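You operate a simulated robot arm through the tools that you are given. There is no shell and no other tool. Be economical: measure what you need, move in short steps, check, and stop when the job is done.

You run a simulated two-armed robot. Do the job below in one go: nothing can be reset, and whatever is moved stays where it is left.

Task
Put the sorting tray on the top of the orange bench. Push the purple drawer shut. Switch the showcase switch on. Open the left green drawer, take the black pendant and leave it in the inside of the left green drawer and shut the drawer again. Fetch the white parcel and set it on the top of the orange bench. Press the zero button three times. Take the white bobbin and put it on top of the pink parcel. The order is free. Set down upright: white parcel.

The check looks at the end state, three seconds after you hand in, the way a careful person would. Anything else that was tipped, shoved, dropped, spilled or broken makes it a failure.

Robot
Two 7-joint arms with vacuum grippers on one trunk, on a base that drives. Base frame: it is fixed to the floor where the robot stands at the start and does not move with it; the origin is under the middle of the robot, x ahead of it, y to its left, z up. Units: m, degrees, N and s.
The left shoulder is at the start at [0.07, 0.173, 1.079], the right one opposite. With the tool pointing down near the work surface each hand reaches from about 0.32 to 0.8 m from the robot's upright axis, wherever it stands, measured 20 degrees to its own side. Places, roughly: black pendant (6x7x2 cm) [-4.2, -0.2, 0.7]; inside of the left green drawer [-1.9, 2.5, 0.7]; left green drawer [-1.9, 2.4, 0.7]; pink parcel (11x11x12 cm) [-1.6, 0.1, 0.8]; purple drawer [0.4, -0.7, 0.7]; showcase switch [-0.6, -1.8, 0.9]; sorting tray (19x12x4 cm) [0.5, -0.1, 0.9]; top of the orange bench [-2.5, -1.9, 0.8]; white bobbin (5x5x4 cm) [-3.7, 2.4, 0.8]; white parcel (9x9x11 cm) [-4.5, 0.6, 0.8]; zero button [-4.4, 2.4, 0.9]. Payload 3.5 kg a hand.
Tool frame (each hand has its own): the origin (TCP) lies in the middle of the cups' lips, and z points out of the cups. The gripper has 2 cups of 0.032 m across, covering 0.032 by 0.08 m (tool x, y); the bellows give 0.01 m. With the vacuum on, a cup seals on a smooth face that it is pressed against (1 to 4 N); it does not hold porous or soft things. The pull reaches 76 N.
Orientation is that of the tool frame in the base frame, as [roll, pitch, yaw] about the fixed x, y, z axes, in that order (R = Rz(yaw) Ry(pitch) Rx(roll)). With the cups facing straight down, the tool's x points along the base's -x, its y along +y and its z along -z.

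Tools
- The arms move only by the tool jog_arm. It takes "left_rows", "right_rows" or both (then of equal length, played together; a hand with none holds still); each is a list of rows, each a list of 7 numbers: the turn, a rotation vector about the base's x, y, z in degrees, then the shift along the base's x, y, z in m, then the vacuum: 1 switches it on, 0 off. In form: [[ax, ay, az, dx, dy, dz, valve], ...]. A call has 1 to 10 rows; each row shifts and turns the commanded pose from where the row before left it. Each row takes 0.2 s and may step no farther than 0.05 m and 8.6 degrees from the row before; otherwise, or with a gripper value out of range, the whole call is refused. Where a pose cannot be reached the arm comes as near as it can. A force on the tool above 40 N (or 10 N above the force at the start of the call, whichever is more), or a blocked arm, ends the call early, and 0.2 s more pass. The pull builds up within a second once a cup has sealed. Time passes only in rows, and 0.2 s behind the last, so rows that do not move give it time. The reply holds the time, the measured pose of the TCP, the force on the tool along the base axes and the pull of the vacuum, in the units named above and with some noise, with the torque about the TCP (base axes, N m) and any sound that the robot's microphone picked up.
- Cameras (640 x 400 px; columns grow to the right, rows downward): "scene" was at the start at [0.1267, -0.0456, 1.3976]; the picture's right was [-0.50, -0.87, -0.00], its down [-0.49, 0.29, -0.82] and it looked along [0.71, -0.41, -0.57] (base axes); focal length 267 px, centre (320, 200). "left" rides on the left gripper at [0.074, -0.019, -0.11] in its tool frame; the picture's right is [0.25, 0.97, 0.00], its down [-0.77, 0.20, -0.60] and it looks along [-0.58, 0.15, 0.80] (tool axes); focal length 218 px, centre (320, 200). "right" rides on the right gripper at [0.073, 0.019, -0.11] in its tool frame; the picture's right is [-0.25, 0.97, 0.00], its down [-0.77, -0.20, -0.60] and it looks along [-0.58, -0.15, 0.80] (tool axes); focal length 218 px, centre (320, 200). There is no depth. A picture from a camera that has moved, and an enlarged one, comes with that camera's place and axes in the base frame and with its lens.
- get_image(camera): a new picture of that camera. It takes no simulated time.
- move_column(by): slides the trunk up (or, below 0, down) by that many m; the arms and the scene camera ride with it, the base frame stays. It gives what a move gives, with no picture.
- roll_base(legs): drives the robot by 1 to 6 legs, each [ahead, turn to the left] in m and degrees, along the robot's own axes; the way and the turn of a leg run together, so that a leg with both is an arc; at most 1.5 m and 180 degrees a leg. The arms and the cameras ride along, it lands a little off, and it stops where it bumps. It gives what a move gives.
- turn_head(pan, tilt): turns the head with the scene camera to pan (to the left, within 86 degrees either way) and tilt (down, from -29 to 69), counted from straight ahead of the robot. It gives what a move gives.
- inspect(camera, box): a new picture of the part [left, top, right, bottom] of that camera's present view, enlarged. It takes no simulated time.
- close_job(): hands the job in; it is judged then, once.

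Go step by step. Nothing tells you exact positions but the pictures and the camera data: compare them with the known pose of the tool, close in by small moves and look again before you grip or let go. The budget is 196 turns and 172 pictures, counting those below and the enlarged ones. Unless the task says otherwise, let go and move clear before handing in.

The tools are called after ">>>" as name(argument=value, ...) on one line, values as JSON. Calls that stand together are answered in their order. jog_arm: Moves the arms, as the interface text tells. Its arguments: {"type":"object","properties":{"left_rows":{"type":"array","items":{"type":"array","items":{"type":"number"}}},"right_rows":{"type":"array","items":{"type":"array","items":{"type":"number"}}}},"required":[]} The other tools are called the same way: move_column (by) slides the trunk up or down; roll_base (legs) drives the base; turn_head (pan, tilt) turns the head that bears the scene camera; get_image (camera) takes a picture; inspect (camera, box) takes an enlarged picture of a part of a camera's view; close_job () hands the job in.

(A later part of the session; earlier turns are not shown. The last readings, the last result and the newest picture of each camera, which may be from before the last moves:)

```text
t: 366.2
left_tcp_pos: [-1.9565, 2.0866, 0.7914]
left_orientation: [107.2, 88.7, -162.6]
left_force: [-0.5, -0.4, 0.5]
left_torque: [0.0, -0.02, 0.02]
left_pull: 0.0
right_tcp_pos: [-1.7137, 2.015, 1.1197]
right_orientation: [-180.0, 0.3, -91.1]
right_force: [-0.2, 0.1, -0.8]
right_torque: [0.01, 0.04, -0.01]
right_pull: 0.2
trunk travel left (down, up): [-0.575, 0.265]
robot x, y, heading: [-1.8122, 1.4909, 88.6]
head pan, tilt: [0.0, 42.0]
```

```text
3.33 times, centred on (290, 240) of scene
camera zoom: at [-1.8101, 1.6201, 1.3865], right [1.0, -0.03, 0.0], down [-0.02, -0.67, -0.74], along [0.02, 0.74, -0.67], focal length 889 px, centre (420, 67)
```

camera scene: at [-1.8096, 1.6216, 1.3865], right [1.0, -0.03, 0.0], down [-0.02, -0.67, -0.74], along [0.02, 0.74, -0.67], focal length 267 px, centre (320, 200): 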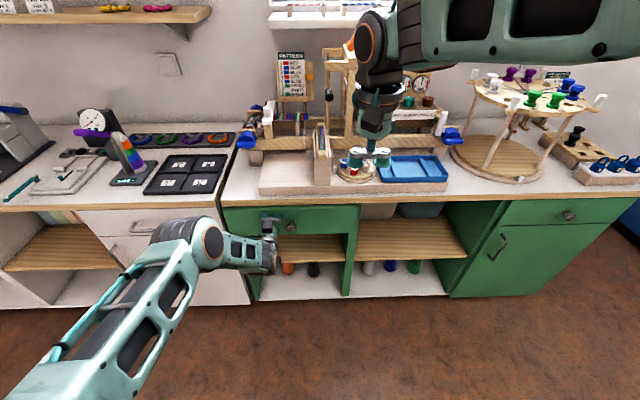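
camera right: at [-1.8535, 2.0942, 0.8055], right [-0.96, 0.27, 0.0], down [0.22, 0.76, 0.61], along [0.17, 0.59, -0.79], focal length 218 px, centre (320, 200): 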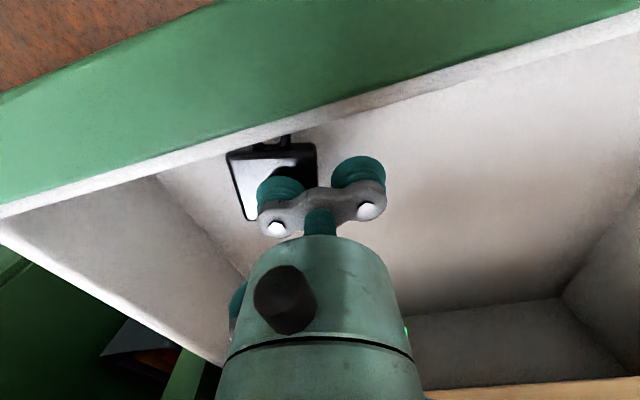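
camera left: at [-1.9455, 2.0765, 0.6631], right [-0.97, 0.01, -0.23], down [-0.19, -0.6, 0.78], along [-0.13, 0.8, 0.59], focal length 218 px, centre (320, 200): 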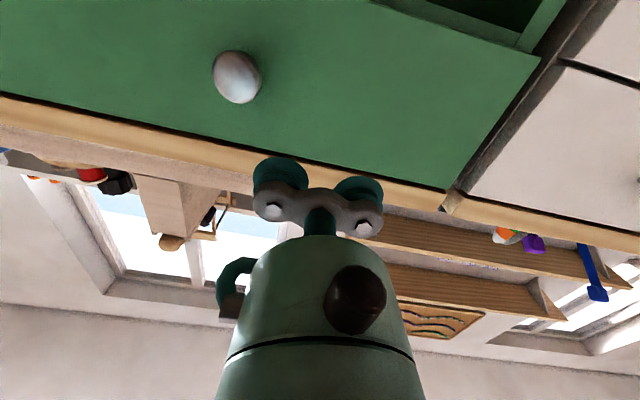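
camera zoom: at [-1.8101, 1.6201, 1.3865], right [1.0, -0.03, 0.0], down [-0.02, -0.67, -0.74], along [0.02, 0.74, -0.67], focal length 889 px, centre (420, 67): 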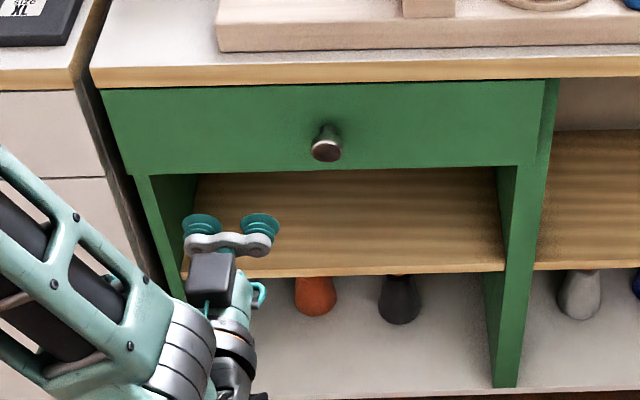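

The drawer is shut with the pendant inside. I turn the left hand back down, and drive along the aisle to the bobbin.

>>> jog_arm(left_rows=[[-8.5, 0, 0, 0, -0.01, 0.035, 0], [-8.5, 0, 0, 0, -0.01, 0.035, 0], [-8.5, 0, 0, 0, -0.01, 0.035, 0], [-8.5, 0, 0, 0, -0.01, 0.035, 0], [-8.5, 0, 0, 0, -0.01, 0.035, 0], [-8.5, 0, 0, 0, -0.01, 0.035, 0], [-8.5, 0, 0, 0, -0.01, 0.035, 0], [-8.5, 0, 0, 0, -0.01, 0.035, 0], [-8.5, 0, 0, 0, 0, 0.035, 0], [-8.5, 0, 0, 0, 0, 0.03, 0]])

>>> roll_base(legs=[[-0.05, 0], [0, 91.5], [1.4, 0], [0.45, 0], [0, -90]])

>>> turn_head(pan=10, tilt=38)

>>> get_image(camera="scene")

```text
t: 368.4
left_tcp_pos: [-1.9375, 2.038, 0.9617]
left_orientation: [179.8, 49.8, -92.4]
left_force: [-0.2, 0.7, -0.1]
left_torque: [-0.01, -0.02, 0.02]
left_pull: 0.0
left hand out of reach, approached as far as the arm can: row 3, 6, 7, 8, 9, 10
right_tcp_pos: [-1.7132, 2.0143, 1.1196]
right_orientation: [-180.0, 0.3, -91.1]
right_force: [0.4, 0.4, 0.1]
right_torque: [-0.03, 0.0, -0.02]
right_pull: 0.0
trunk travel left (down, up): [-0.575, 0.265]
robot x, y, heading: [-1.8143, 1.4881, 88.5]
head pan, tilt: [0.0, 42.0]
```

```text
t: 385.9
left_tcp_pos: [-3.7783, 2.0154, 0.9621]
left_orientation: [179.7, 49.9, -92.6]
left_force: [0.4, 0.5, 0.6]
left_torque: [0.0, 0.02, 0.01]
left_pull: 0.1
right_tcp_pos: [-3.5546, 1.991, 1.1196]
right_orientation: [-179.9, 0.1, -91.4]
right_force: [-0.1, -0.1, -0.2]
right_torque: [0.01, 0.0, 0.02]
right_pull: 0.0
trunk travel left (down, up): [-0.575, 0.265]
robot x, y, heading: [-3.6534, 1.465, 88.2]
head pan, tilt: [0.0, 42.0]
```

```text
t: 386.6
left_tcp_pos: [-3.7772, 2.0152, 0.9624]
left_orientation: [179.7, 49.9, -92.7]
left_force: [0.4, -0.5, -0.1]
left_torque: [0.01, 0.0, 0.02]
left_pull: 0.0
right_tcp_pos: [-3.5541, 1.9913, 1.1191]
right_orientation: [-179.9, 0.4, -91.4]
right_force: [0.2, 0.3, 0.6]
right_torque: [0.0, 0.0, 0.0]
right_pull: 0.0
trunk travel left (down, up): [-0.575, 0.265]
robot x, y, heading: [-3.6554, 1.4648, 88.2]
head pan, tilt: [10.0, 38.0]
```

```text
45 pictures are left
camera scene: at [-3.6669, 1.5994, 1.3924], right [0.99, 0.14, 0.0], down [0.09, -0.61, -0.79], along [-0.11, 0.78, -0.62], focal length 267 px, centre (320, 200)
```

scene: 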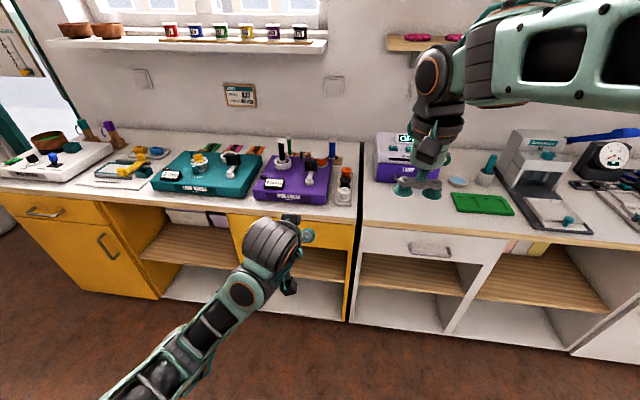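

>>> inspect(camera="scene", box=[250, 120, 370, 220])

>>> inspect(camera="scene", box=[0, 110, 270, 210])

```text
4.00 times, centred on (310, 170) of scene
camera zoom: at [-3.6669, 1.5994, 1.3924], right [0.99, 0.14, 0.0], down [0.09, -0.61, -0.79], along [-0.11, 0.78, -0.62], focal length 1067 px, centre (360, 320)
```

zoom: 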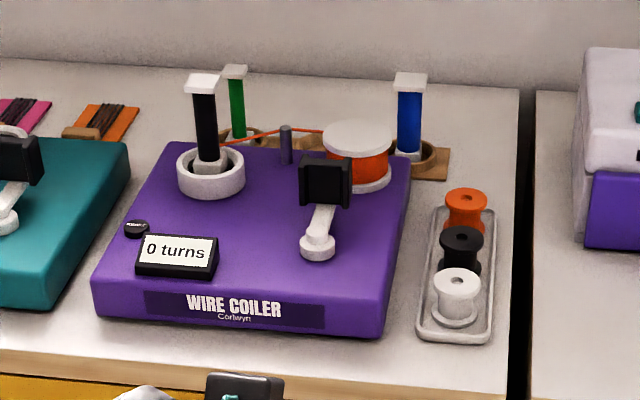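

```text
2.37 times, centred on (135, 160) of scene
camera zoom: at [-3.6669, 1.5994, 1.3924], right [0.99, 0.14, 0.0], down [0.09, -0.61, -0.79], along [-0.11, 0.78, -0.62], focal length 632 px, centre (758, 295)
```

zoom: 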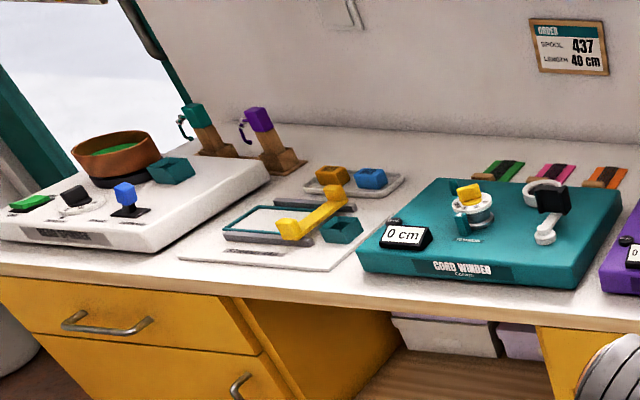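

The white bobbin is the front one in the small rack at about (−3.69, 2.37), and the teal cord winder's zero button is near (−4.33, 2.35). I bring the left hand upright first.

>>> jog_arm(left_rows=[[0, 0, 0, -0.03, 0.0, 0.03, 0], [0, 0, 0, -0.03, 0, 0.03, 0], [0, 0, 0, 0, 0, 0.03, 0], [0, 0, 0, 0, 0, 0, 0]], right_rows=[[0, 0, 0, -0.03, 0.02, 0, 0], [0, 0, 0, -0.03, 0.02, 0, 0], [0, 0, 0, -0.02, 0.03, 0, 0], [0, 0, 0, 0, 0.03, 0, 0]])

```text
t: 387.0
left_tcp_pos: [-3.8083, 2.0228, 0.984]
left_orientation: [-178.2, 50.4, -90.3]
left_force: [28.2, 7.5, -4.7]
left_torque: [0.72, 0.62, 4.46]
left_pull: 0.0
left hand out of reach, approached as far as the arm can: row 1, 2
right_tcp_pos: [-3.5867, 2.0141, 1.1178]
right_orientation: [-179.8, 0.4, -91.2]
right_force: [-0.3, 0.7, 0.4]
right_torque: [0.0, -0.04, 0.01]
right_pull: 0.1
trunk travel left (down, up): [-0.575, 0.265]
robot x, y, heading: [-3.6571, 1.4646, 88.4]
head pan, tilt: [10.0, 38.0]
stopped in row 2 (left hand): the force on the tool passed its limit at 201 N (the readings are from after the stop); the commanded pose is now the measured one
```

>>> jog_arm(left_rows=[[0, 0, 0, 0.01, 0.03, 0, 0], [0, 0, 0, 0.01, 0.03, 0, 0], [0, 0, 0, 0, 0.03, 0, 0], [0, 0, 0, 0, 0.02, 0.01, 0], [-8.3, 0, 0, 0, -0.012, 0.02, 0], [-8.3, 0, 0, 0, -0.012, 0.02, 0], [-8.3, 0, 0, 0, -0.012, 0.02, 0], [-8.3, 0, 0, 0, -0.012, 0.02, 0], [-8.3, 0, 0, 0, -0.012, 0.02, 0], [-8.3, 0, 0, 0, -0.012, 0.02, 0]])

```text
t: 387.3
left_tcp_pos: [-3.8054, 2.023, 0.9848]
left_orientation: [-178.3, 50.4, -90.3]
left_force: [11.1, 8.9, -4.2]
left_torque: [0.44, 0.21, 1.88]
left_pull: 0.1
right_tcp_pos: [-3.5821, 2.0125, 1.1199]
right_orientation: [180.0, 0.4, -91.3]
right_force: [0.6, 0.0, 0.0]
right_torque: [-0.02, 0.01, 0.0]
right_pull: 0.0
trunk travel left (down, up): [-0.575, 0.265]
robot x, y, heading: [-3.6592, 1.4636, 88.2]
head pan, tilt: [10.0, 38.0]
stopped in row 1 (left hand): the force on the tool passed its limit at 53 N (the readings are from after the stop); the commanded pose is now the measured one
```

>>> get_image(camera="scene")

```text
42 pictures are left
camera scene: at [-3.6656, 1.5987, 1.3925], right [0.99, 0.14, 0.0], down [0.09, -0.61, -0.79], along [-0.11, 0.78, -0.62], focal length 267 px, centre (320, 200)
```

scene: 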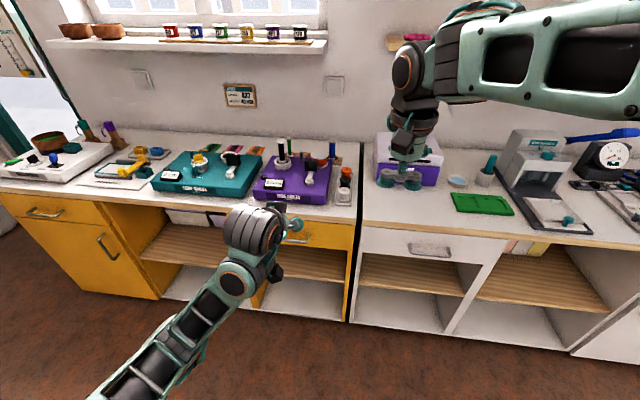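

Free space around, so it is a joint limit. I retrace: extend while tilting forward again, then come down along the original path.

>>> jog_arm(left_rows=[[8.2, 0, 0, 0, 0.03, -0.01, 0], [8.2, 0, 0, 0, 0.03, -0.01, 0], [8.2, 0, 0, 0, 0.03, -0.01, 0], [8.2, 0, 0, 0, 0.03, -0.01, 0], [0, 0, 0, 0, 0, 0, 0]])

```text
t: 388.5
left_tcp_pos: [-3.8057, 2.1428, 0.9448]
left_orientation: [-179.1, 83.2, -90.8]
left_force: [0.0, -0.3, -0.1]
left_torque: [0.01, 0.03, 0.0]
left_pull: 0.1
right_tcp_pos: [-3.5844, 2.0128, 1.1193]
right_orientation: [-179.9, 0.4, -91.3]
right_force: [0.2, 0.2, -0.3]
right_torque: [0.01, -0.01, -0.02]
right_pull: 0.0
trunk travel left (down, up): [-0.575, 0.265]
robot x, y, heading: [-3.6529, 1.4615, 88.4]
head pan, tilt: [10.0, 38.0]
```

>>> jog_arm(left_rows=[[-8.3, 0, 0, 0, 0, 0.018, 0], [-8.3, 0, 0, 0, 0, 0.018, 0], [-8.3, 0, 0, 0, -0.006, 0.018, 0], [-8.3, 0, 0, 0, -0.01, 0.018, 0], [-8.3, 0, 0, 0, -0.012, 0.018, 0], [-8.3, 0, 0, 0, -0.012, 0.018, 0], [-8.3, 0, 0, 0, -0.012, 0.018, 0], [-8.3, 0, 0, 0, -0.012, 0.018, 0], [-8.3, 0, 0, 0, -0.012, 0.018, 0], [-8.3, 0, 0, 0, -0.012, 0.018, 0]])

```text
t: 390.7
left_tcp_pos: [-3.8079, 2.1599, 1.0644]
left_orientation: [-177.9, 0.1, -90.2]
left_force: [-0.4, -0.4, -0.7]
left_torque: [0.01, -0.03, 0.06]
left_pull: 0.0
left hand out of reach, approached as far as the arm can: row 2, 3, 4, 5
right_tcp_pos: [-3.5858, 2.012, 1.1205]
right_orientation: [-179.8, 0.5, -91.2]
right_force: [-1.8, -0.8, 0.8]
right_torque: [0.02, -0.04, 0.02]
right_pull: 0.0
trunk travel left (down, up): [-0.575, 0.265]
robot x, y, heading: [-3.6572, 1.4617, 88.4]
head pan, tilt: [10.0, 38.0]
```

Left hand is down again. I tuck it back, move the base closer, and bring the right hand above the bobbin.

>>> jog_arm(left_rows=[[0, 2.1, 0, 0, -0.04, 0.02, 0], [0, 0, 0, 0, -0.045, 0.01, 0], [0, 0, 0, 0, -0.045, 0.01, 0], [0, 0, 0, 0, -0.045, 0.01, 0], [0, 0, 0, 0, -0.02, 0, 0]], right_rows=[[0, 0, 0, -0.02, 0, 0, 0], [0, 0, 0, -0.02, 0, 0, 0], [0, 0, 0, -0.02, 0, 0, 0], [0, 0, 0, -0.02, 0, 0, 0], [0, 0, 0, -0.01, 0, 0, 0]])

>>> roll_base(legs=[[0.22, 0]])

>>> jog_arm(right_rows=[[0, 0, 0, 0, 0.04, -0.02, 0], [0, 0, 0, 0, 0.04, -0.02, 0], [0, 0, 0, 0, 0.02, -0.04, 0], [0, 0, 0, 0, 0, -0.04, 0], [0, 0, 0, 0, 0, 0, 0]])

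>>> get_image(camera="right")

>>> turn_head(pan=0, tilt=45)

>>> get_image(camera="scene")

```text
t: 391.9
left_tcp_pos: [-3.8078, 1.9648, 1.1125]
left_orientation: [179.9, 0.2, -90.1]
left_force: [1.0, 0.2, -0.3]
left_torque: [-0.01, -0.02, -0.01]
left_pull: 0.0
right_tcp_pos: [-3.6748, 2.0138, 1.1197]
right_orientation: [-179.9, 0.2, -91.4]
right_force: [0.0, 0.0, 0.2]
right_torque: [0.02, 0.0, -0.01]
right_pull: 0.0
trunk travel left (down, up): [-0.575, 0.265]
robot x, y, heading: [-3.6556, 1.4624, 88.1]
head pan, tilt: [10.0, 38.0]
```

```text
t: 393.6
left_tcp_pos: [-3.7968, 2.1876, 1.1141]
left_orientation: [179.8, 0.0, -90.4]
left_force: [0.1, -0.6, 0.3]
left_torque: [-0.01, 0.01, 0.03]
left_pull: 0.0
right_tcp_pos: [-3.6647, 2.2324, 1.1194]
right_orientation: [-179.9, 0.4, -91.4]
right_force: [0.1, 0.2, -0.5]
right_torque: [-0.04, 0.02, -0.04]
right_pull: 0.0
trunk travel left (down, up): [-0.575, 0.265]
robot x, y, heading: [-3.6479, 1.6896, 88.0]
head pan, tilt: [10.0, 38.0]
```

```text
t: 394.8
left_tcp_pos: [-3.799, 2.1876, 1.1134]
left_orientation: [179.7, 0.0, -90.3]
left_force: [-0.5, 0.3, 0.1]
left_torque: [-0.01, -0.01, 0.01]
left_pull: 0.2
right_tcp_pos: [-3.6654, 2.3336, 0.998]
right_orientation: [-179.8, 0.3, -91.5]
right_force: [-0.6, -0.5, 0.4]
right_torque: [0.01, 0.0, 0.02]
right_pull: 0.1
trunk travel left (down, up): [-0.575, 0.265]
robot x, y, heading: [-3.6534, 1.6859, 87.9]
head pan, tilt: [10.0, 38.0]
```

```text
41 pictures are left
camera right: at [-3.6862, 2.2602, 1.1063], right [-0.96, 0.28, 0.0], down [0.22, 0.76, 0.61], along [0.17, 0.58, -0.79], focal length 218 px, centre (320, 200)
```

right: 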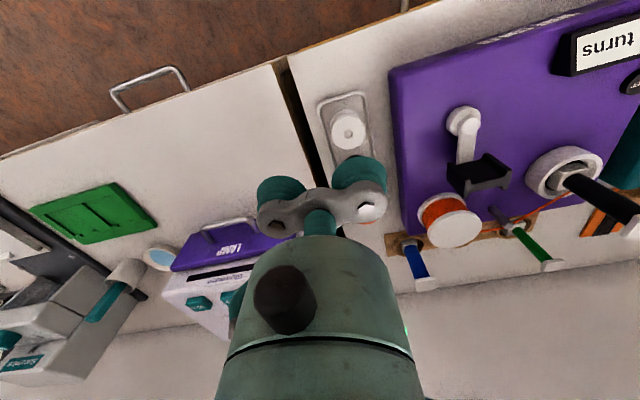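

```text
t: 395.5
left_tcp_pos: [-3.7985, 2.1878, 1.1138]
left_orientation: [179.8, 0.1, -90.5]
left_force: [0.4, -0.1, -0.4]
left_torque: [-0.04, 0.0, -0.03]
left_pull: 0.0
right_tcp_pos: [-3.6654, 2.3322, 0.9978]
right_orientation: [-179.9, 0.4, -91.5]
right_force: [0.3, 0.1, 1.1]
right_torque: [0.01, 0.02, -0.01]
right_pull: 0.1
trunk travel left (down, up): [-0.575, 0.265]
robot x, y, heading: [-3.6491, 1.6828, 88.2]
head pan, tilt: [0.0, 45.0]
```

```text
40 pictures are left
camera scene: at [-3.6449, 1.8167, 1.3822], right [1.0, -0.03, 0.0], down [-0.02, -0.71, -0.71], along [0.02, 0.71, -0.71], focal length 267 px, centre (320, 200)
```

scene: 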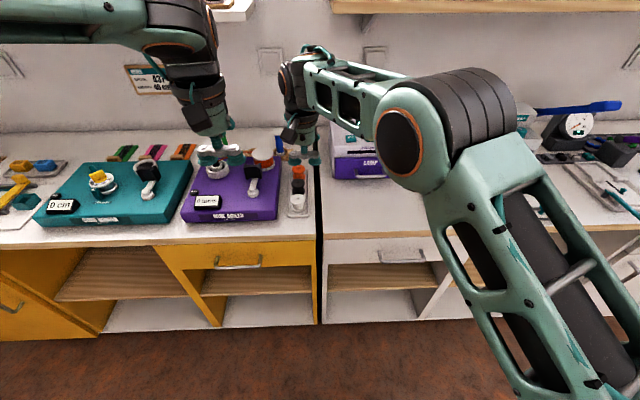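

The bobbin top is at (−3.694, 2.367, 0.823). I'll use the hand's left cup on it; I descend to just above.

>>> jog_arm(right_rows=[[0, 0, 0, -0.005, 0.034, -0.03, 0], [0, 0, 0, 0, 0, -0.05, 0], [0, 0, 0, 0, 0, -0.05, 0], [0, 0, 0, 0, 0, -0.015, 0], [0, 0, 0, 0, 0, 0, 0]])

>>> inspect(camera="right", box=[240, 80, 440, 240])

>>> inspect(camera="scene", box=[260, 140, 340, 220])

```text
t: 396.7
left_tcp_pos: [-3.798, 2.1871, 1.1132]
left_orientation: [179.8, 0.0, -90.5]
left_force: [0.0, -0.1, -0.3]
left_torque: [0.0, -0.02, 0.01]
left_pull: 0.1
right_tcp_pos: [-3.6685, 2.3674, 0.857]
right_orientation: [180.0, 0.4, -91.6]
right_force: [0.3, -0.5, 0.3]
right_torque: [0.03, 0.02, -0.01]
right_pull: 0.1
trunk travel left (down, up): [-0.575, 0.265]
robot x, y, heading: [-3.6469, 1.6856, 88.0]
head pan, tilt: [0.0, 45.0]
```

```text
2.50 times, centred on (340, 160) of right
camera zoom: at [-3.6908, 2.2949, 0.9658], right [-0.96, 0.28, 0.0], down [0.22, 0.76, 0.61], along [0.17, 0.59, -0.79], focal length 546 px, centre (270, 300)
```

zoom: 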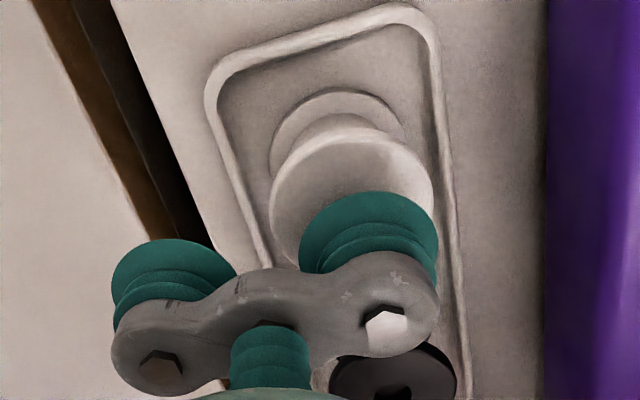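

```text
5.00 times, centred on (300, 180) of scene
camera zoom: at [-3.6445, 1.8164, 1.3822], right [1.0, -0.03, 0.0], down [-0.02, -0.71, -0.71], along [0.02, 0.71, -0.71], focal length 1333 px, centre (420, 300)
```

zoom: 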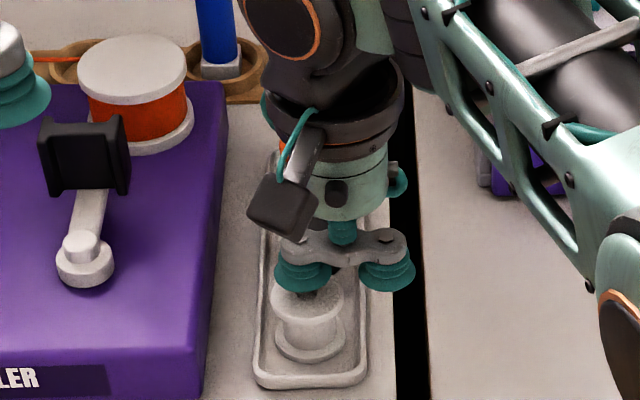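

>>> jog_arm(right_rows=[[0, 0, 0, 0, 0.006, -0.015, 1], [0, 0, 0, 0, 0, -0.01, 1], [0, 0, 0, 0, 0, -0.006, 1], [0, 0, 0, 0, 0, -0.004, 1], [0, 0, 0, 0, 0, -0.002, 1], [0, 0, 0, 0, 0, 0, 1], [0, 0, 0, 0, 0, 0, 1]])

```text
t: 397.8
left_tcp_pos: [-3.7977, 2.1855, 1.1138]
left_orientation: [179.8, 0.2, -90.4]
left_force: [0.1, -0.2, 0.5]
left_torque: [-0.01, 0.01, 0.03]
left_pull: 0.0
right_tcp_pos: [-3.6681, 2.3769, 0.8282]
right_orientation: [179.9, 1.4, -91.6]
right_force: [2.5, -1.7, 24.4]
right_torque: [-0.01, 0.36, -0.1]
right_pull: 0.1
trunk travel left (down, up): [-0.575, 0.265]
robot x, y, heading: [-3.65, 1.6875, 88.2]
head pan, tilt: [0.0, 45.0]
stopped in row 5 (right hand): the force on the tool passed its limit at 42 N (the readings are from after the stop); the commanded pose is now the measured one
```

No seal; the contact seems off-centre by some mm. I lift slightly, straighten, shift +7 mm in x and try again.

>>> jog_arm(right_rows=[[0, 0, 0, 0, 0, 0.01, 1], [-1.1, 0, 0, 0.007, 0, 0, 1], [0, 0, 0, 0, 0, -0.005, 1], [0, 0, 0, 0, 0, -0.003, 1], [0, 0, 0, 0, 0, -0.002, 1], [0, 0, 0, 0, 0, 0, 1], [0, 0, 0, 0, 0, 0, 1], [0, 0, 0, 0, 0, 0, 1]])

>>> inspect(camera="right", box=[240, 80, 440, 240])

```text
t: 399.6
left_tcp_pos: [-3.7982, 2.1842, 1.1147]
left_orientation: [179.8, 0.3, -90.4]
left_force: [-0.6, 0.3, -0.5]
left_torque: [-0.02, -0.03, -0.03]
left_pull: 0.1
right_tcp_pos: [-3.6618, 2.3731, 0.8287]
right_orientation: [180.0, 0.3, -91.5]
right_force: [-1.8, 5.2, 37.2]
right_torque: [-0.19, 0.5, -0.12]
right_pull: 0.2
trunk travel left (down, up): [-0.575, 0.265]
robot x, y, heading: [-3.6502, 1.6844, 88.1]
head pan, tilt: [0.0, 45.0]
```

```text
2.50 times, centred on (340, 160) of right
camera zoom: at [-3.6831, 2.302, 0.938], right [-0.96, 0.28, 0.0], down [0.22, 0.76, 0.61], along [0.17, 0.58, -0.79], focal length 546 px, centre (270, 300)
```

zoom: 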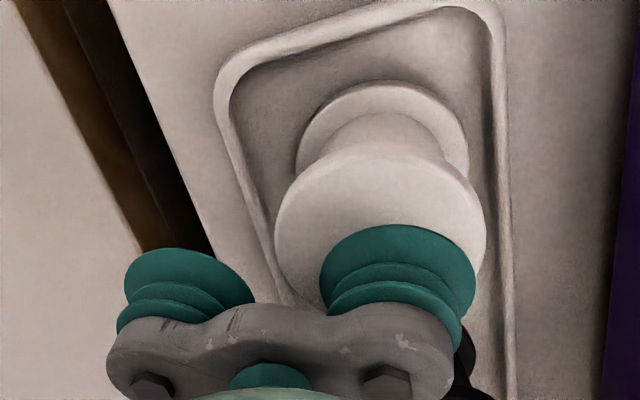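

The cup sits about 12 mm too far back on the flange. I lift, move toward the robot, and retry gently.

>>> jog_arm(right_rows=[[0, 0, 0, 0, 0, 0.012, 1], [0, 0, 0, 0, -0.012, 0, 1], [0, 0, 0, 0, 0, -0.006, 1], [0, 0, 0, 0, 0, -0.003, 1], [0, 0, 0, 0, 0, -0.001, 1], [0, 0, 0, 0, 0, 0, 1], [0, 0, 0, 0, 0, 0, 1], [0, 0, 0, 0, 0, 0, 1]])

```text
t: 401.4
left_tcp_pos: [-3.7996, 2.1851, 1.1145]
left_orientation: [179.7, 0.3, -90.4]
left_force: [0.0, 0.0, 0.7]
left_torque: [0.03, -0.04, 0.0]
left_pull: 0.1
right_tcp_pos: [-3.6616, 2.3621, 0.83]
right_orientation: [-179.9, 0.1, -91.6]
right_force: [-2.2, 8.7, 32.4]
right_torque: [-0.25, 0.49, -0.13]
right_pull: 0.0
trunk travel left (down, up): [-0.575, 0.265]
robot x, y, heading: [-3.6513, 1.6858, 88.2]
head pan, tilt: [0.0, 45.0]
```

>>> inspect(camera="scene", box=[270, 160, 330, 220])

>>> inspect(camera="right", box=[260, 80, 420, 240])

```text
6.67 times, centred on (300, 190) of scene
camera zoom: at [-3.645, 1.8133, 1.3827], right [1.0, -0.03, 0.0], down [-0.02, -0.7, -0.71], along [0.02, 0.71, -0.71], focal length 1778 px, centre (453, 267)
```

zoom: 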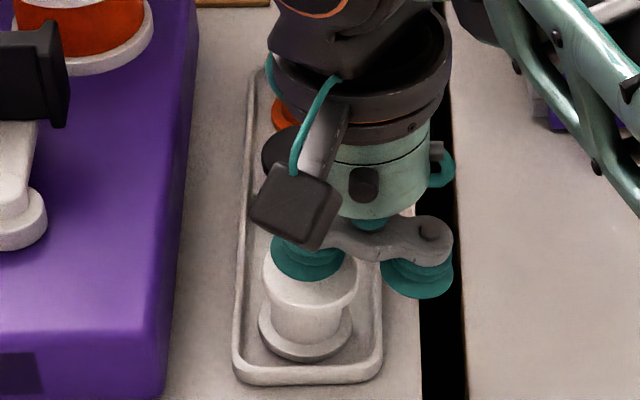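

```text
2.50 times, centred on (340, 160) of right
camera zoom: at [-3.6836, 2.2901, 0.9394], right [-0.96, 0.28, 0.0], down [0.22, 0.76, 0.61], along [0.17, 0.58, -0.8], focal length 546 px, centre (270, 300)
```

zoom: 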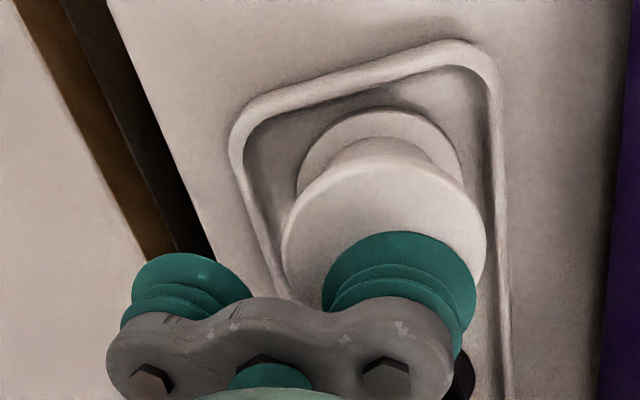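

The cup had not fully cleared when I shifted, dragging the bobbin along. I lift higher, shift 13 mm toward me, and lower again.

>>> jog_arm(right_rows=[[0, 0, 0, 0, 0, 0.03, 0], [0, 0, 0, 0.003, -0.013, 0, 1], [0, 0, 0, 0, 0, 0, 1], [0, 0, 0, 0, 0, -0.015, 1], [0, 0, 0, 0, 0, -0.006, 1], [0, 0, 0, 0, 0, -0.003, 1], [0, 0, 0, 0, 0, 0, 1], [0, 0, 0, 0, 0, 0, 1]])

```text
t: 403.2
left_tcp_pos: [-3.7977, 2.1852, 1.1137]
left_orientation: [179.9, 0.2, -90.4]
left_force: [0.7, -0.7, -0.1]
left_torque: [-0.01, -0.01, 0.01]
left_pull: 0.0
right_tcp_pos: [-3.6575, 2.3499, 0.8345]
right_orientation: [180.0, -0.2, -91.6]
right_force: [3.3, -0.3, 10.9]
right_torque: [0.12, 1.03, 0.17]
right_pull: 37.6
trunk travel left (down, up): [-0.575, 0.265]
robot x, y, heading: [-3.6504, 1.6859, 88.2]
head pan, tilt: [0.0, 45.0]
```

Sealed. I lift the bobbin and retract it, then move on to the zero button.

>>> jog_arm(right_rows=[[0, 0, 0, 0, 0, 0.02, 1], [0, 0, 0, 0, 0, 0.05, 1], [0, 0, 0, 0, 0, 0.05, 1], [0, 0, 0, 0, 0, 0.05, 1], [0, 0, 0, 0, 0, 0.05, 1], [0, 0, 0, 0.02, -0.04, 0.02, 1], [0, 0, 0, 0.02, -0.045, 0, 1], [0, 0, 0, 0.02, -0.045, 0, 1], [0, 0, 0, 0.02, -0.03, 0, 1]])

>>> roll_base(legs=[[-0.2, 0], [0, 92], [0.55, 0], [0, -90], [0.18, 0]])

>>> turn_head(pan=5, tilt=45)

>>> get_image(camera="scene")

```text
t: 405.2
left_tcp_pos: [-3.7967, 2.186, 1.1141]
left_orientation: [179.8, 0.2, -90.4]
left_force: [0.8, -0.2, -0.5]
left_torque: [0.0, 0.01, 0.02]
left_pull: 0.0
right_tcp_pos: [-3.5793, 2.1885, 1.0768]
right_orientation: [179.9, 0.0, -91.5]
right_force: [0.9, 0.2, 0.6]
right_torque: [-0.01, 0.03, -0.05]
right_pull: 0.1
trunk travel left (down, up): [-0.575, 0.265]
robot x, y, heading: [-3.648, 1.6859, 87.9]
head pan, tilt: [0.0, 45.0]
```

```text
t: 418.4
left_tcp_pos: [-4.3573, 2.168, 1.1132]
left_orientation: [179.8, 0.0, -89.5]
left_force: [0.1, -0.4, 0.1]
left_torque: [0.02, -0.02, -0.01]
left_pull: 0.1
right_tcp_pos: [-4.1388, 2.1741, 1.075]
right_orientation: [-180.0, -0.2, -90.4]
right_force: [-0.4, 0.6, 1.5]
right_torque: [0.04, -0.01, 0.01]
right_pull: 0.1
trunk travel left (down, up): [-0.575, 0.265]
robot x, y, heading: [-4.1962, 1.67, 89.1]
head pan, tilt: [0.0, 45.0]
```

```text
t: 419.0
left_tcp_pos: [-4.3576, 2.1691, 1.1127]
left_orientation: [179.8, 0.0, -89.3]
left_force: [0.0, 0.1, 0.5]
left_torque: [-0.03, 0.0, 0.0]
left_pull: 0.0
right_tcp_pos: [-4.1391, 2.1754, 1.0741]
right_orientation: [179.9, -0.3, -90.6]
right_force: [0.0, 0.1, -0.2]
right_torque: [-0.03, 0.04, 0.01]
right_pull: 0.0
trunk travel left (down, up): [-0.575, 0.265]
robot x, y, heading: [-4.1989, 1.6705, 89.1]
head pan, tilt: [5.0, 45.0]
```

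```text
34 pictures are left
camera scene: at [-4.2045, 1.8004, 1.382], right [1.0, 0.07, 0.0], down [0.05, -0.71, -0.71], along [-0.05, 0.7, -0.71], focal length 267 px, centre (320, 200)
```

scene: 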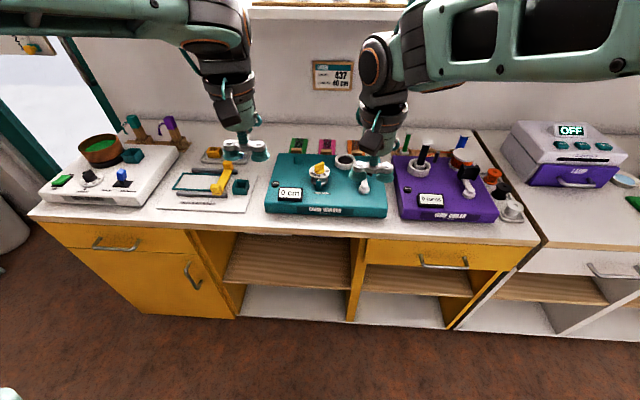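

The bobbin slipped off at lift and seems still in its rack; I'll return to it. First the zero button here: I look closely.

>>> inspect(camera="scene", box=[255, 140, 395, 225])

>>> inspect(camera="scene", box=[470, 140, 560, 230])

```text
4.57 times, centred on (325, 182) of scene
camera zoom: at [-4.2045, 1.8004, 1.382], right [1.0, 0.07, 0.0], down [0.05, -0.71, -0.71], along [-0.05, 0.7, -0.71], focal length 1219 px, centre (297, 280)
```

zoom: 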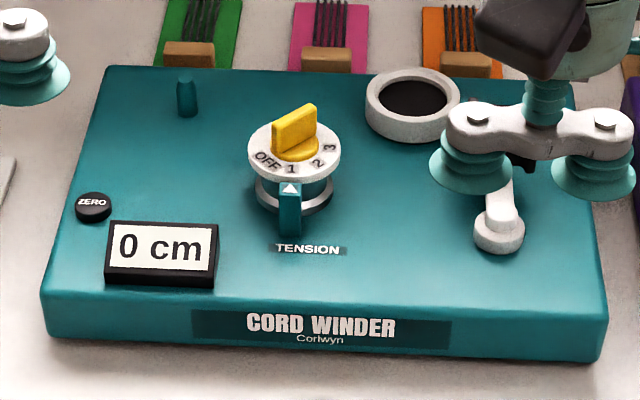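

```text
4.44 times, centred on (515, 185) of scene
camera zoom: at [-4.2045, 1.8004, 1.382], right [1.0, 0.07, 0.0], down [0.05, -0.71, -0.71], along [-0.05, 0.7, -0.71], focal length 1185 px, centre (-547, 267)
```

zoom: 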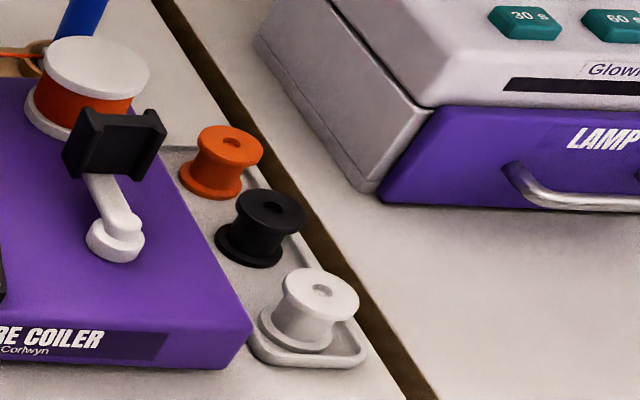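

The ZERO button is at about (−4.384, 2.398, 0.84). I bring the left hand's right cup above it.

>>> jog_arm(left_rows=[[0, 0, 0, -0.011, 0.045, 0, 0], [0, 0, 0, -0.011, 0.045, 0, 0], [0, 0, 0, -0.011, 0.045, 0, 0], [0, 0, 0, -0.01, 0.048, 0, 0], [0, 0, 0, -0.01, 0.048, 0, 0], [0, 0, 0, 0, 0, -0.05, 0], [0, 0, 0, 0, 0, -0.05, 0], [0, 0, 0, 0, 0, -0.05, 0], [0, 0, 0, 0, 0, -0.04, 0], [0, 0, 0, 0, 0, 0, 0]])

>>> inspect(camera="left", box=[200, 60, 420, 240])

>>> inspect(camera="scene", box=[240, 130, 330, 210])

```text
t: 421.2
left_tcp_pos: [-4.4103, 2.4007, 0.9226]
left_orientation: [179.7, 0.1, -89.4]
left_force: [-0.1, -0.7, 0.2]
left_torque: [-0.03, 0.0, 0.0]
left_pull: 0.1
right_tcp_pos: [-4.1382, 2.1739, 1.0743]
right_orientation: [180.0, -0.2, -90.6]
right_force: [-0.5, 0.5, -0.2]
right_torque: [0.02, 0.0, -0.01]
right_pull: 0.1
trunk travel left (down, up): [-0.575, 0.265]
robot x, y, heading: [-4.2021, 1.6664, 89.1]
head pan, tilt: [5.0, 45.0]
```

```text
2.22 times, centred on (310, 150) of left
camera zoom: at [-4.3902, 2.3256, 1.0335], right [-0.96, -0.26, 0.0], down [-0.21, 0.77, 0.61], along [-0.16, 0.58, -0.8], focal length 485 px, centre (342, 311)
```

zoom: 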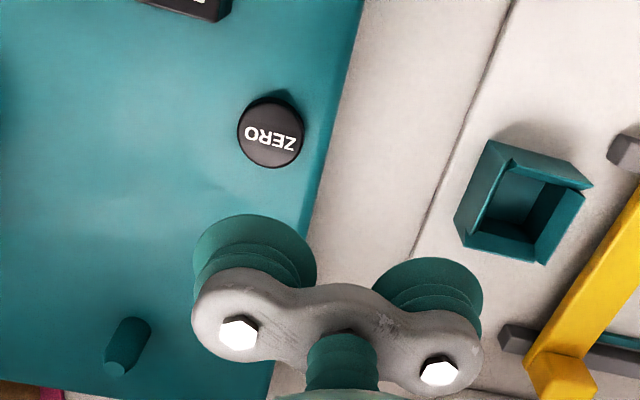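

```text
5.00 times, centred on (285, 170) of scene
camera zoom: at [-4.2047, 1.7997, 1.3821], right [1.0, 0.07, 0.0], down [0.05, -0.71, -0.71], along [-0.05, 0.71, -0.71], focal length 1333 px, centre (495, 350)
```

zoom: 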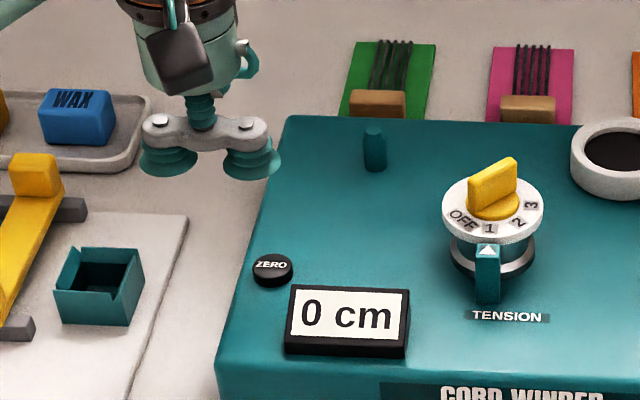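

Button refined to (−4.379, 2.382, 0.861). I move over it and make the first press.

>>> jog_arm(left_rows=[[0, 0, 0, 0.005, -0.016, -0.02, 0], [0, 0, 0, 0, 0, -0.025, 0], [0, 0, 0, 0, 0, -0.008, 0], [0, 0, 0, 0, 0, -0.005, 0], [0, 0, 0, 0, 0, -0.004, 0], [0, 0, 0, 0, 0, 0, 0]])

```text
t: 422.6
left_tcp_pos: [-4.4051, 2.3825, 0.8616]
left_orientation: [179.8, 0.1, -89.4]
left_force: [0.0, 0.4, -0.3]
left_torque: [0.01, -0.01, 0.01]
left_pull: 0.0
right_tcp_pos: [-4.1396, 2.1747, 1.0743]
right_orientation: [-180.0, -0.2, -90.4]
right_force: [-0.1, -0.4, 1.7]
right_torque: [0.02, 0.0, 0.02]
right_pull: 0.0
trunk travel left (down, up): [-0.575, 0.265]
robot x, y, heading: [-4.1974, 1.6718, 89.0]
head pan, tilt: [5.0, 45.0]
```

>>> jog_arm(left_rows=[[0, 0, 0, 0, 0, -0.004, 0], [0, 0, 0, 0, 0, -0.004, 0], [0, 0, 0, 0, 0, -0.003, 0], [0, 0, 0, 0, 0, 0, 0]])

```text
t: 423.6
left_tcp_pos: [-4.4059, 2.3816, 0.8497]
left_orientation: [179.8, 0.1, -89.4]
left_force: [-0.8, 0.9, 0.2]
left_torque: [0.02, 0.01, 0.04]
left_pull: 0.1
right_tcp_pos: [-4.1385, 2.1746, 1.0743]
right_orientation: [179.9, -0.2, -90.5]
right_force: [-0.3, 0.0, 0.0]
right_torque: [-0.02, 0.0, -0.02]
right_pull: 0.0
trunk travel left (down, up): [-0.575, 0.265]
robot x, y, heading: [-4.1982, 1.6713, 89.2]
head pan, tilt: [5.0, 45.0]
heard: click
```

A click was heard. I release by rising.

>>> jog_arm(left_rows=[[0, 0, 0, 0, 0, 0.01, 0], [0, 0, 0, 0, 0, 0.008, 0], [0, 0, 0, 0, 0, 0, 0], [0, 0, 0, 0, 0, 0, 0]])

>>> jog_arm(left_rows=[[0, 0, 0, 0, 0, -0.008, 0], [0, 0, 0, 0, 0, -0.006, 0], [0, 0, 0, 0, 0, -0.004, 0], [0, 0, 0, 0, 0, 0, 0]])

```text
t: 424.6
left_tcp_pos: [-4.4046, 2.3825, 0.8681]
left_orientation: [179.8, 0.0, -89.3]
left_force: [-0.1, 1.1, -0.3]
left_torque: [-0.03, 0.03, 0.01]
left_pull: 0.0
right_tcp_pos: [-4.1386, 2.1746, 1.0742]
right_orientation: [-180.0, -0.2, -90.6]
right_force: [0.0, 0.2, -0.3]
right_torque: [-0.03, 0.01, 0.02]
right_pull: 0.1
trunk travel left (down, up): [-0.575, 0.265]
robot x, y, heading: [-4.1979, 1.6645, 89.0]
head pan, tilt: [5.0, 45.0]
```

```text
t: 425.6
left_tcp_pos: [-4.4045, 2.3828, 0.8513]
left_orientation: [179.8, 0.1, -89.3]
left_force: [0.5, 0.8, -0.1]
left_torque: [-0.02, 0.0, -0.01]
left_pull: 0.0
right_tcp_pos: [-4.1399, 2.1753, 1.0749]
right_orientation: [180.0, -0.1, -90.4]
right_force: [1.3, 0.3, 0.1]
right_torque: [-0.01, 0.01, 0.0]
right_pull: 0.0
trunk travel left (down, up): [-0.575, 0.265]
robot x, y, heading: [-4.1984, 1.6652, 89.3]
head pan, tilt: [5.0, 45.0]
heard: click
```

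Second click. I release and press the third time.

>>> jog_arm(left_rows=[[0, 0, 0, 0, 0, 0.01, 0], [0, 0, 0, 0, 0, 0.008, 0], [0, 0, 0, 0, 0, 0, 0], [0, 0, 0, 0, 0, 0, 0]])

>>> jog_arm(left_rows=[[0, 0, 0, 0, 0, -0.008, 0], [0, 0, 0, 0, 0, -0.006, 0], [0, 0, 0, 0, 0, -0.004, 0], [0, 0, 0, 0, 0, 0, 0]])

```text
t: 426.6
left_tcp_pos: [-4.4049, 2.3843, 0.8684]
left_orientation: [179.8, 0.2, -89.4]
left_force: [0.3, -0.2, -1.4]
left_torque: [-0.01, -0.01, -0.01]
left_pull: 0.1
right_tcp_pos: [-4.1381, 2.1745, 1.0735]
right_orientation: [180.0, -0.3, -90.6]
right_force: [0.5, -0.7, 0.1]
right_torque: [0.01, 0.05, 0.0]
right_pull: 0.0
trunk travel left (down, up): [-0.575, 0.265]
robot x, y, heading: [-4.1978, 1.6685, 88.9]
head pan, tilt: [5.0, 45.0]
```

```text
t: 427.6
left_tcp_pos: [-4.4056, 2.3818, 0.8507]
left_orientation: [179.8, 0.1, -89.4]
left_force: [-0.9, 1.2, 1.1]
left_torque: [0.02, -0.01, 0.04]
left_pull: 0.0
right_tcp_pos: [-4.1388, 2.1748, 1.0745]
right_orientation: [-180.0, -0.2, -90.4]
right_force: [0.5, 0.4, 0.0]
right_torque: [-0.01, 0.03, 0.01]
right_pull: 0.0
trunk travel left (down, up): [-0.575, 0.265]
robot x, y, heading: [-4.1992, 1.6676, 89.0]
head pan, tilt: [5.0, 45.0]
heard: click
```

Three clicks done. I raise the left hand and return to the bobbin.

>>> jog_arm(left_rows=[[0, 0, 0, 0, 0, 0.03, 0], [0, 0, 0, 0, 0, 0.05, 0], [0, 0, 0, 0, 0, 0.05, 0], [0, 0, 0, 0, 0, 0.05, 0], [0, 0, 0, 0, 0, 0.05, 0], [0, 0, 0, 0, -0.045, 0.02, 0], [0, 0, 0, 0.01, -0.045, 0, 0], [0, 0, 0, 0.01, -0.045, 0, 0], [0, 0, 0, 0.01, -0.045, 0, 0], [0, 0, 0, 0.01, -0.045, 0, 0]])

>>> roll_base(legs=[[-0.18, 0], [0, -89], [0.52, 0], [0, 89], [0.2, 0]])

>>> jog_arm(right_rows=[[0, 0, 0, -0.03, 0.035, -0.02, 0], [0, 0, 0, -0.03, 0.035, -0.02, 0], [0, 0, 0, 0, 0.04, -0.03, 0], [0, 0, 0, 0, 0.02, -0.03, 0], [0, 0, 0, 0, 0, 0, 0]])

>>> get_image(camera="right")

```text
t: 429.8
left_tcp_pos: [-4.3638, 2.1548, 1.0996]
left_orientation: [179.8, 0.2, -89.3]
left_force: [-0.3, 0.2, -0.4]
left_torque: [-0.03, 0.04, 0.03]
left_pull: 0.1
right_tcp_pos: [-4.139, 2.1726, 1.0758]
right_orientation: [179.9, -0.1, -90.5]
right_force: [-0.1, -0.4, -0.4]
right_torque: [0.0, 0.02, 0.03]
right_pull: 0.0
trunk travel left (down, up): [-0.575, 0.265]
robot x, y, heading: [-4.1999, 1.6668, 89.2]
head pan, tilt: [5.0, 45.0]
```

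```text
t: 442.6
left_tcp_pos: [-3.8619, 2.1969, 1.0989]
left_orientation: [179.8, 0.0, -88.0]
left_force: [0.8, -0.6, -0.9]
left_torque: [-0.02, 0.0, -0.03]
left_pull: 0.1
right_tcp_pos: [-3.6356, 2.2193, 1.075]
right_orientation: [180.0, -0.3, -89.2]
right_force: [-0.4, -0.2, -0.6]
right_torque: [-0.02, 0.01, 0.01]
right_pull: 0.0
trunk travel left (down, up): [-0.575, 0.265]
robot x, y, heading: [-3.6821, 1.7117, 90.6]
head pan, tilt: [5.0, 45.0]
```

```text
refused: row 1 steps farther than a row can; nothing moved
```

```text
29 pictures are left
camera right: at [-3.654, 2.1483, 1.1845], right [-0.97, 0.24, 0.0], down [0.19, 0.78, 0.6], along [0.14, 0.58, -0.8], focal length 218 px, centre (320, 200)
```

right: 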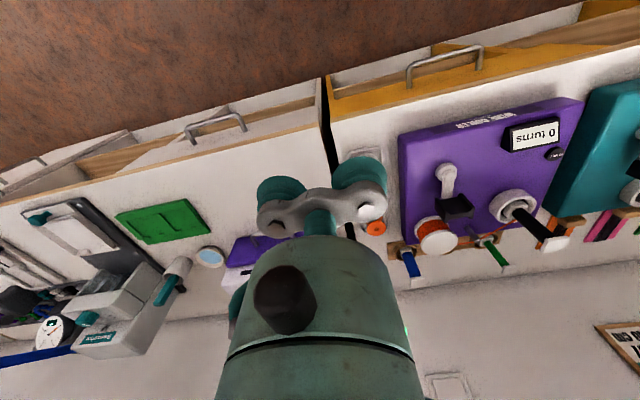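

>>> jog_arm(right_rows=[[0, 0, 0, -0.01, 0.033, -0.03, 0], [0, 0, 0, -0.01, 0.033, -0.03, 0], [0, 0, 0, -0.005, 0.03, -0.03, 0], [0, 0, 0, 0, 0, -0.04, 0], [0, 0, 0, 0, 0, 0, 0]])

>>> inspect(camera="right", box=[230, 60, 430, 240])

>>> inspect(camera="scene", box=[280, 140, 380, 230])

```text
t: 443.8
left_tcp_pos: [-3.8614, 2.1964, 1.099]
left_orientation: [179.8, 0.1, -88.1]
left_force: [0.3, 0.2, -0.5]
left_torque: [0.02, 0.01, -0.03]
left_pull: 0.1
right_tcp_pos: [-3.6595, 2.316, 0.9443]
right_orientation: [-180.0, -0.2, -89.1]
right_force: [-0.5, -0.1, -0.7]
right_torque: [0.0, 0.0, 0.03]
right_pull: 0.0
trunk travel left (down, up): [-0.575, 0.265]
robot x, y, heading: [-3.6855, 1.7112, 90.3]
head pan, tilt: [5.0, 45.0]
```

```text
2.22 times, centred on (330, 150) of right
camera zoom: at [-3.6782, 2.2441, 1.0544], right [-0.97, 0.24, 0.0], down [0.19, 0.78, 0.6], along [0.14, 0.58, -0.8], focal length 485 px, centre (298, 311)
```

zoom: 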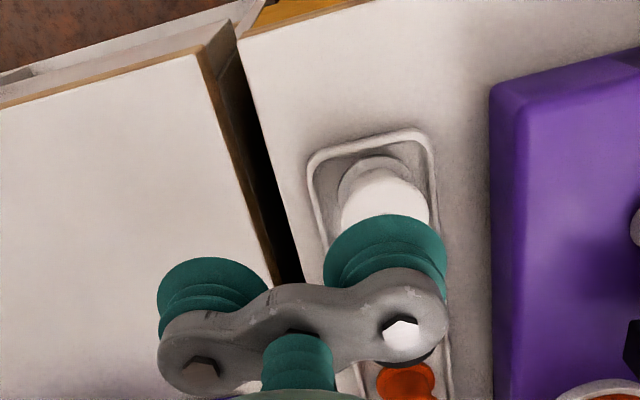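

```text
4.44 times, centred on (330, 185) of scene
camera zoom: at [-3.6923, 1.8428, 1.3822], right [1.0, 0.1, 0.0], down [0.07, -0.7, -0.71], along [-0.07, 0.7, -0.71], focal length 1185 px, centre (276, 267)
```

zoom: 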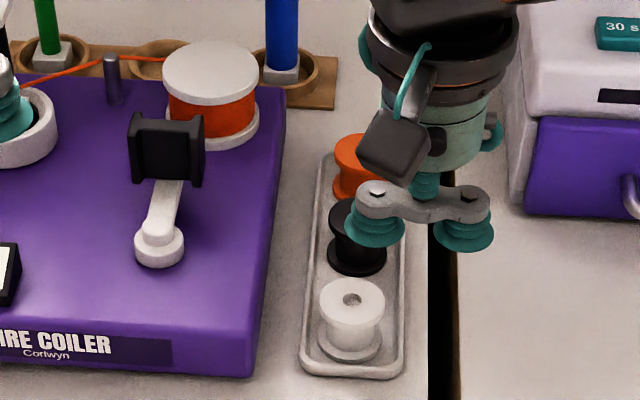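

The bobbin's centre is (−3.695, 2.356). I align the left cup accurately and grip.

>>> jog_arm(right_rows=[[0, 0, 0, -0.0115, 0.04, 0, 1], [0, 0, 0, 0, 0, 0, 1], [0, 0, 0, 0, 0, -0.05, 1], [0, 0, 0, 0, 0, -0.04, 1], [0, 0, 0, 0, 0, -0.01, 1], [0, 0, 0, 0, 0, -0.005, 1], [0, 0, 0, 0, 0, -0.003, 1], [0, 0, 0, 0, 0, 0, 1], [0, 0, 0, 0, 0, 0, 1], [0, 0, 0, 0, 0, 0, 1]])

```text
t: 446.0
left_tcp_pos: [-3.8611, 2.1943, 1.0998]
left_orientation: [179.8, 0.3, -87.9]
left_force: [0.0, -0.4, 0.0]
left_torque: [-0.01, 0.0, 0.02]
left_pull: 0.2
right_tcp_pos: [-3.6726, 2.3553, 0.8394]
right_orientation: [180.0, 0.0, -89.3]
right_force: [0.9, 7.5, 26.9]
right_torque: [0.11, 1.26, -0.1]
right_pull: 37.9
trunk travel left (down, up): [-0.575, 0.265]
robot x, y, heading: [-3.6828, 1.7126, 90.5]
head pan, tilt: [5.0, 45.0]
```

Sealed again. I lift gently and verify the pull.

>>> jog_arm(right_rows=[[0, 0, 0, 0, 0, 0.004, 1], [0, 0, 0, 0, 0, 0.004, 1], [0, 0, 0, 0, 0, 0.008, 1], [0, 0, 0, 0, 0, 0.015, 1], [0, 0, 0, 0, 0, 0.03, 1], [0, 0, 0, 0, 0, 0.04, 1], [0, 0, 0, 0, 0, 0.04, 1], [0, 0, 0, 0, 0, 0.04, 1], [0, 0, 0, 0, 0, 0.04, 1], [0, 0, 0, 0, 0, 0, 1]])

>>> get_image(camera="right")

```text
t: 448.2
left_tcp_pos: [-3.8619, 2.1961, 1.0979]
left_orientation: [179.7, 0.1, -88.0]
left_force: [-0.4, 0.1, 0.9]
left_torque: [0.0, 0.01, -0.02]
left_pull: 0.0
right_tcp_pos: [-3.6744, 2.3577, 1.0577]
right_orientation: [-180.0, -0.2, -89.2]
right_force: [-0.3, 0.3, -0.4]
right_torque: [-0.06, 0.92, 0.02]
right_pull: 37.8
trunk travel left (down, up): [-0.575, 0.265]
robot x, y, heading: [-3.6852, 1.7134, 90.4]
head pan, tilt: [5.0, 45.0]
```

```text
26 pictures are left
camera right: at [-3.6928, 2.2859, 1.1684], right [-0.97, 0.24, 0.0], down [0.19, 0.78, 0.6], along [0.14, 0.58, -0.8], focal length 218 px, centre (320, 200)
```

right: 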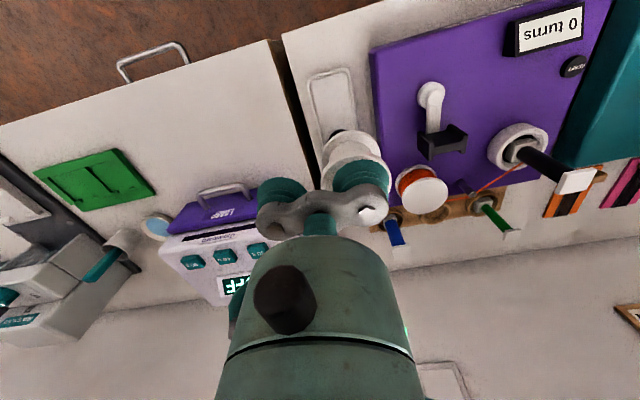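

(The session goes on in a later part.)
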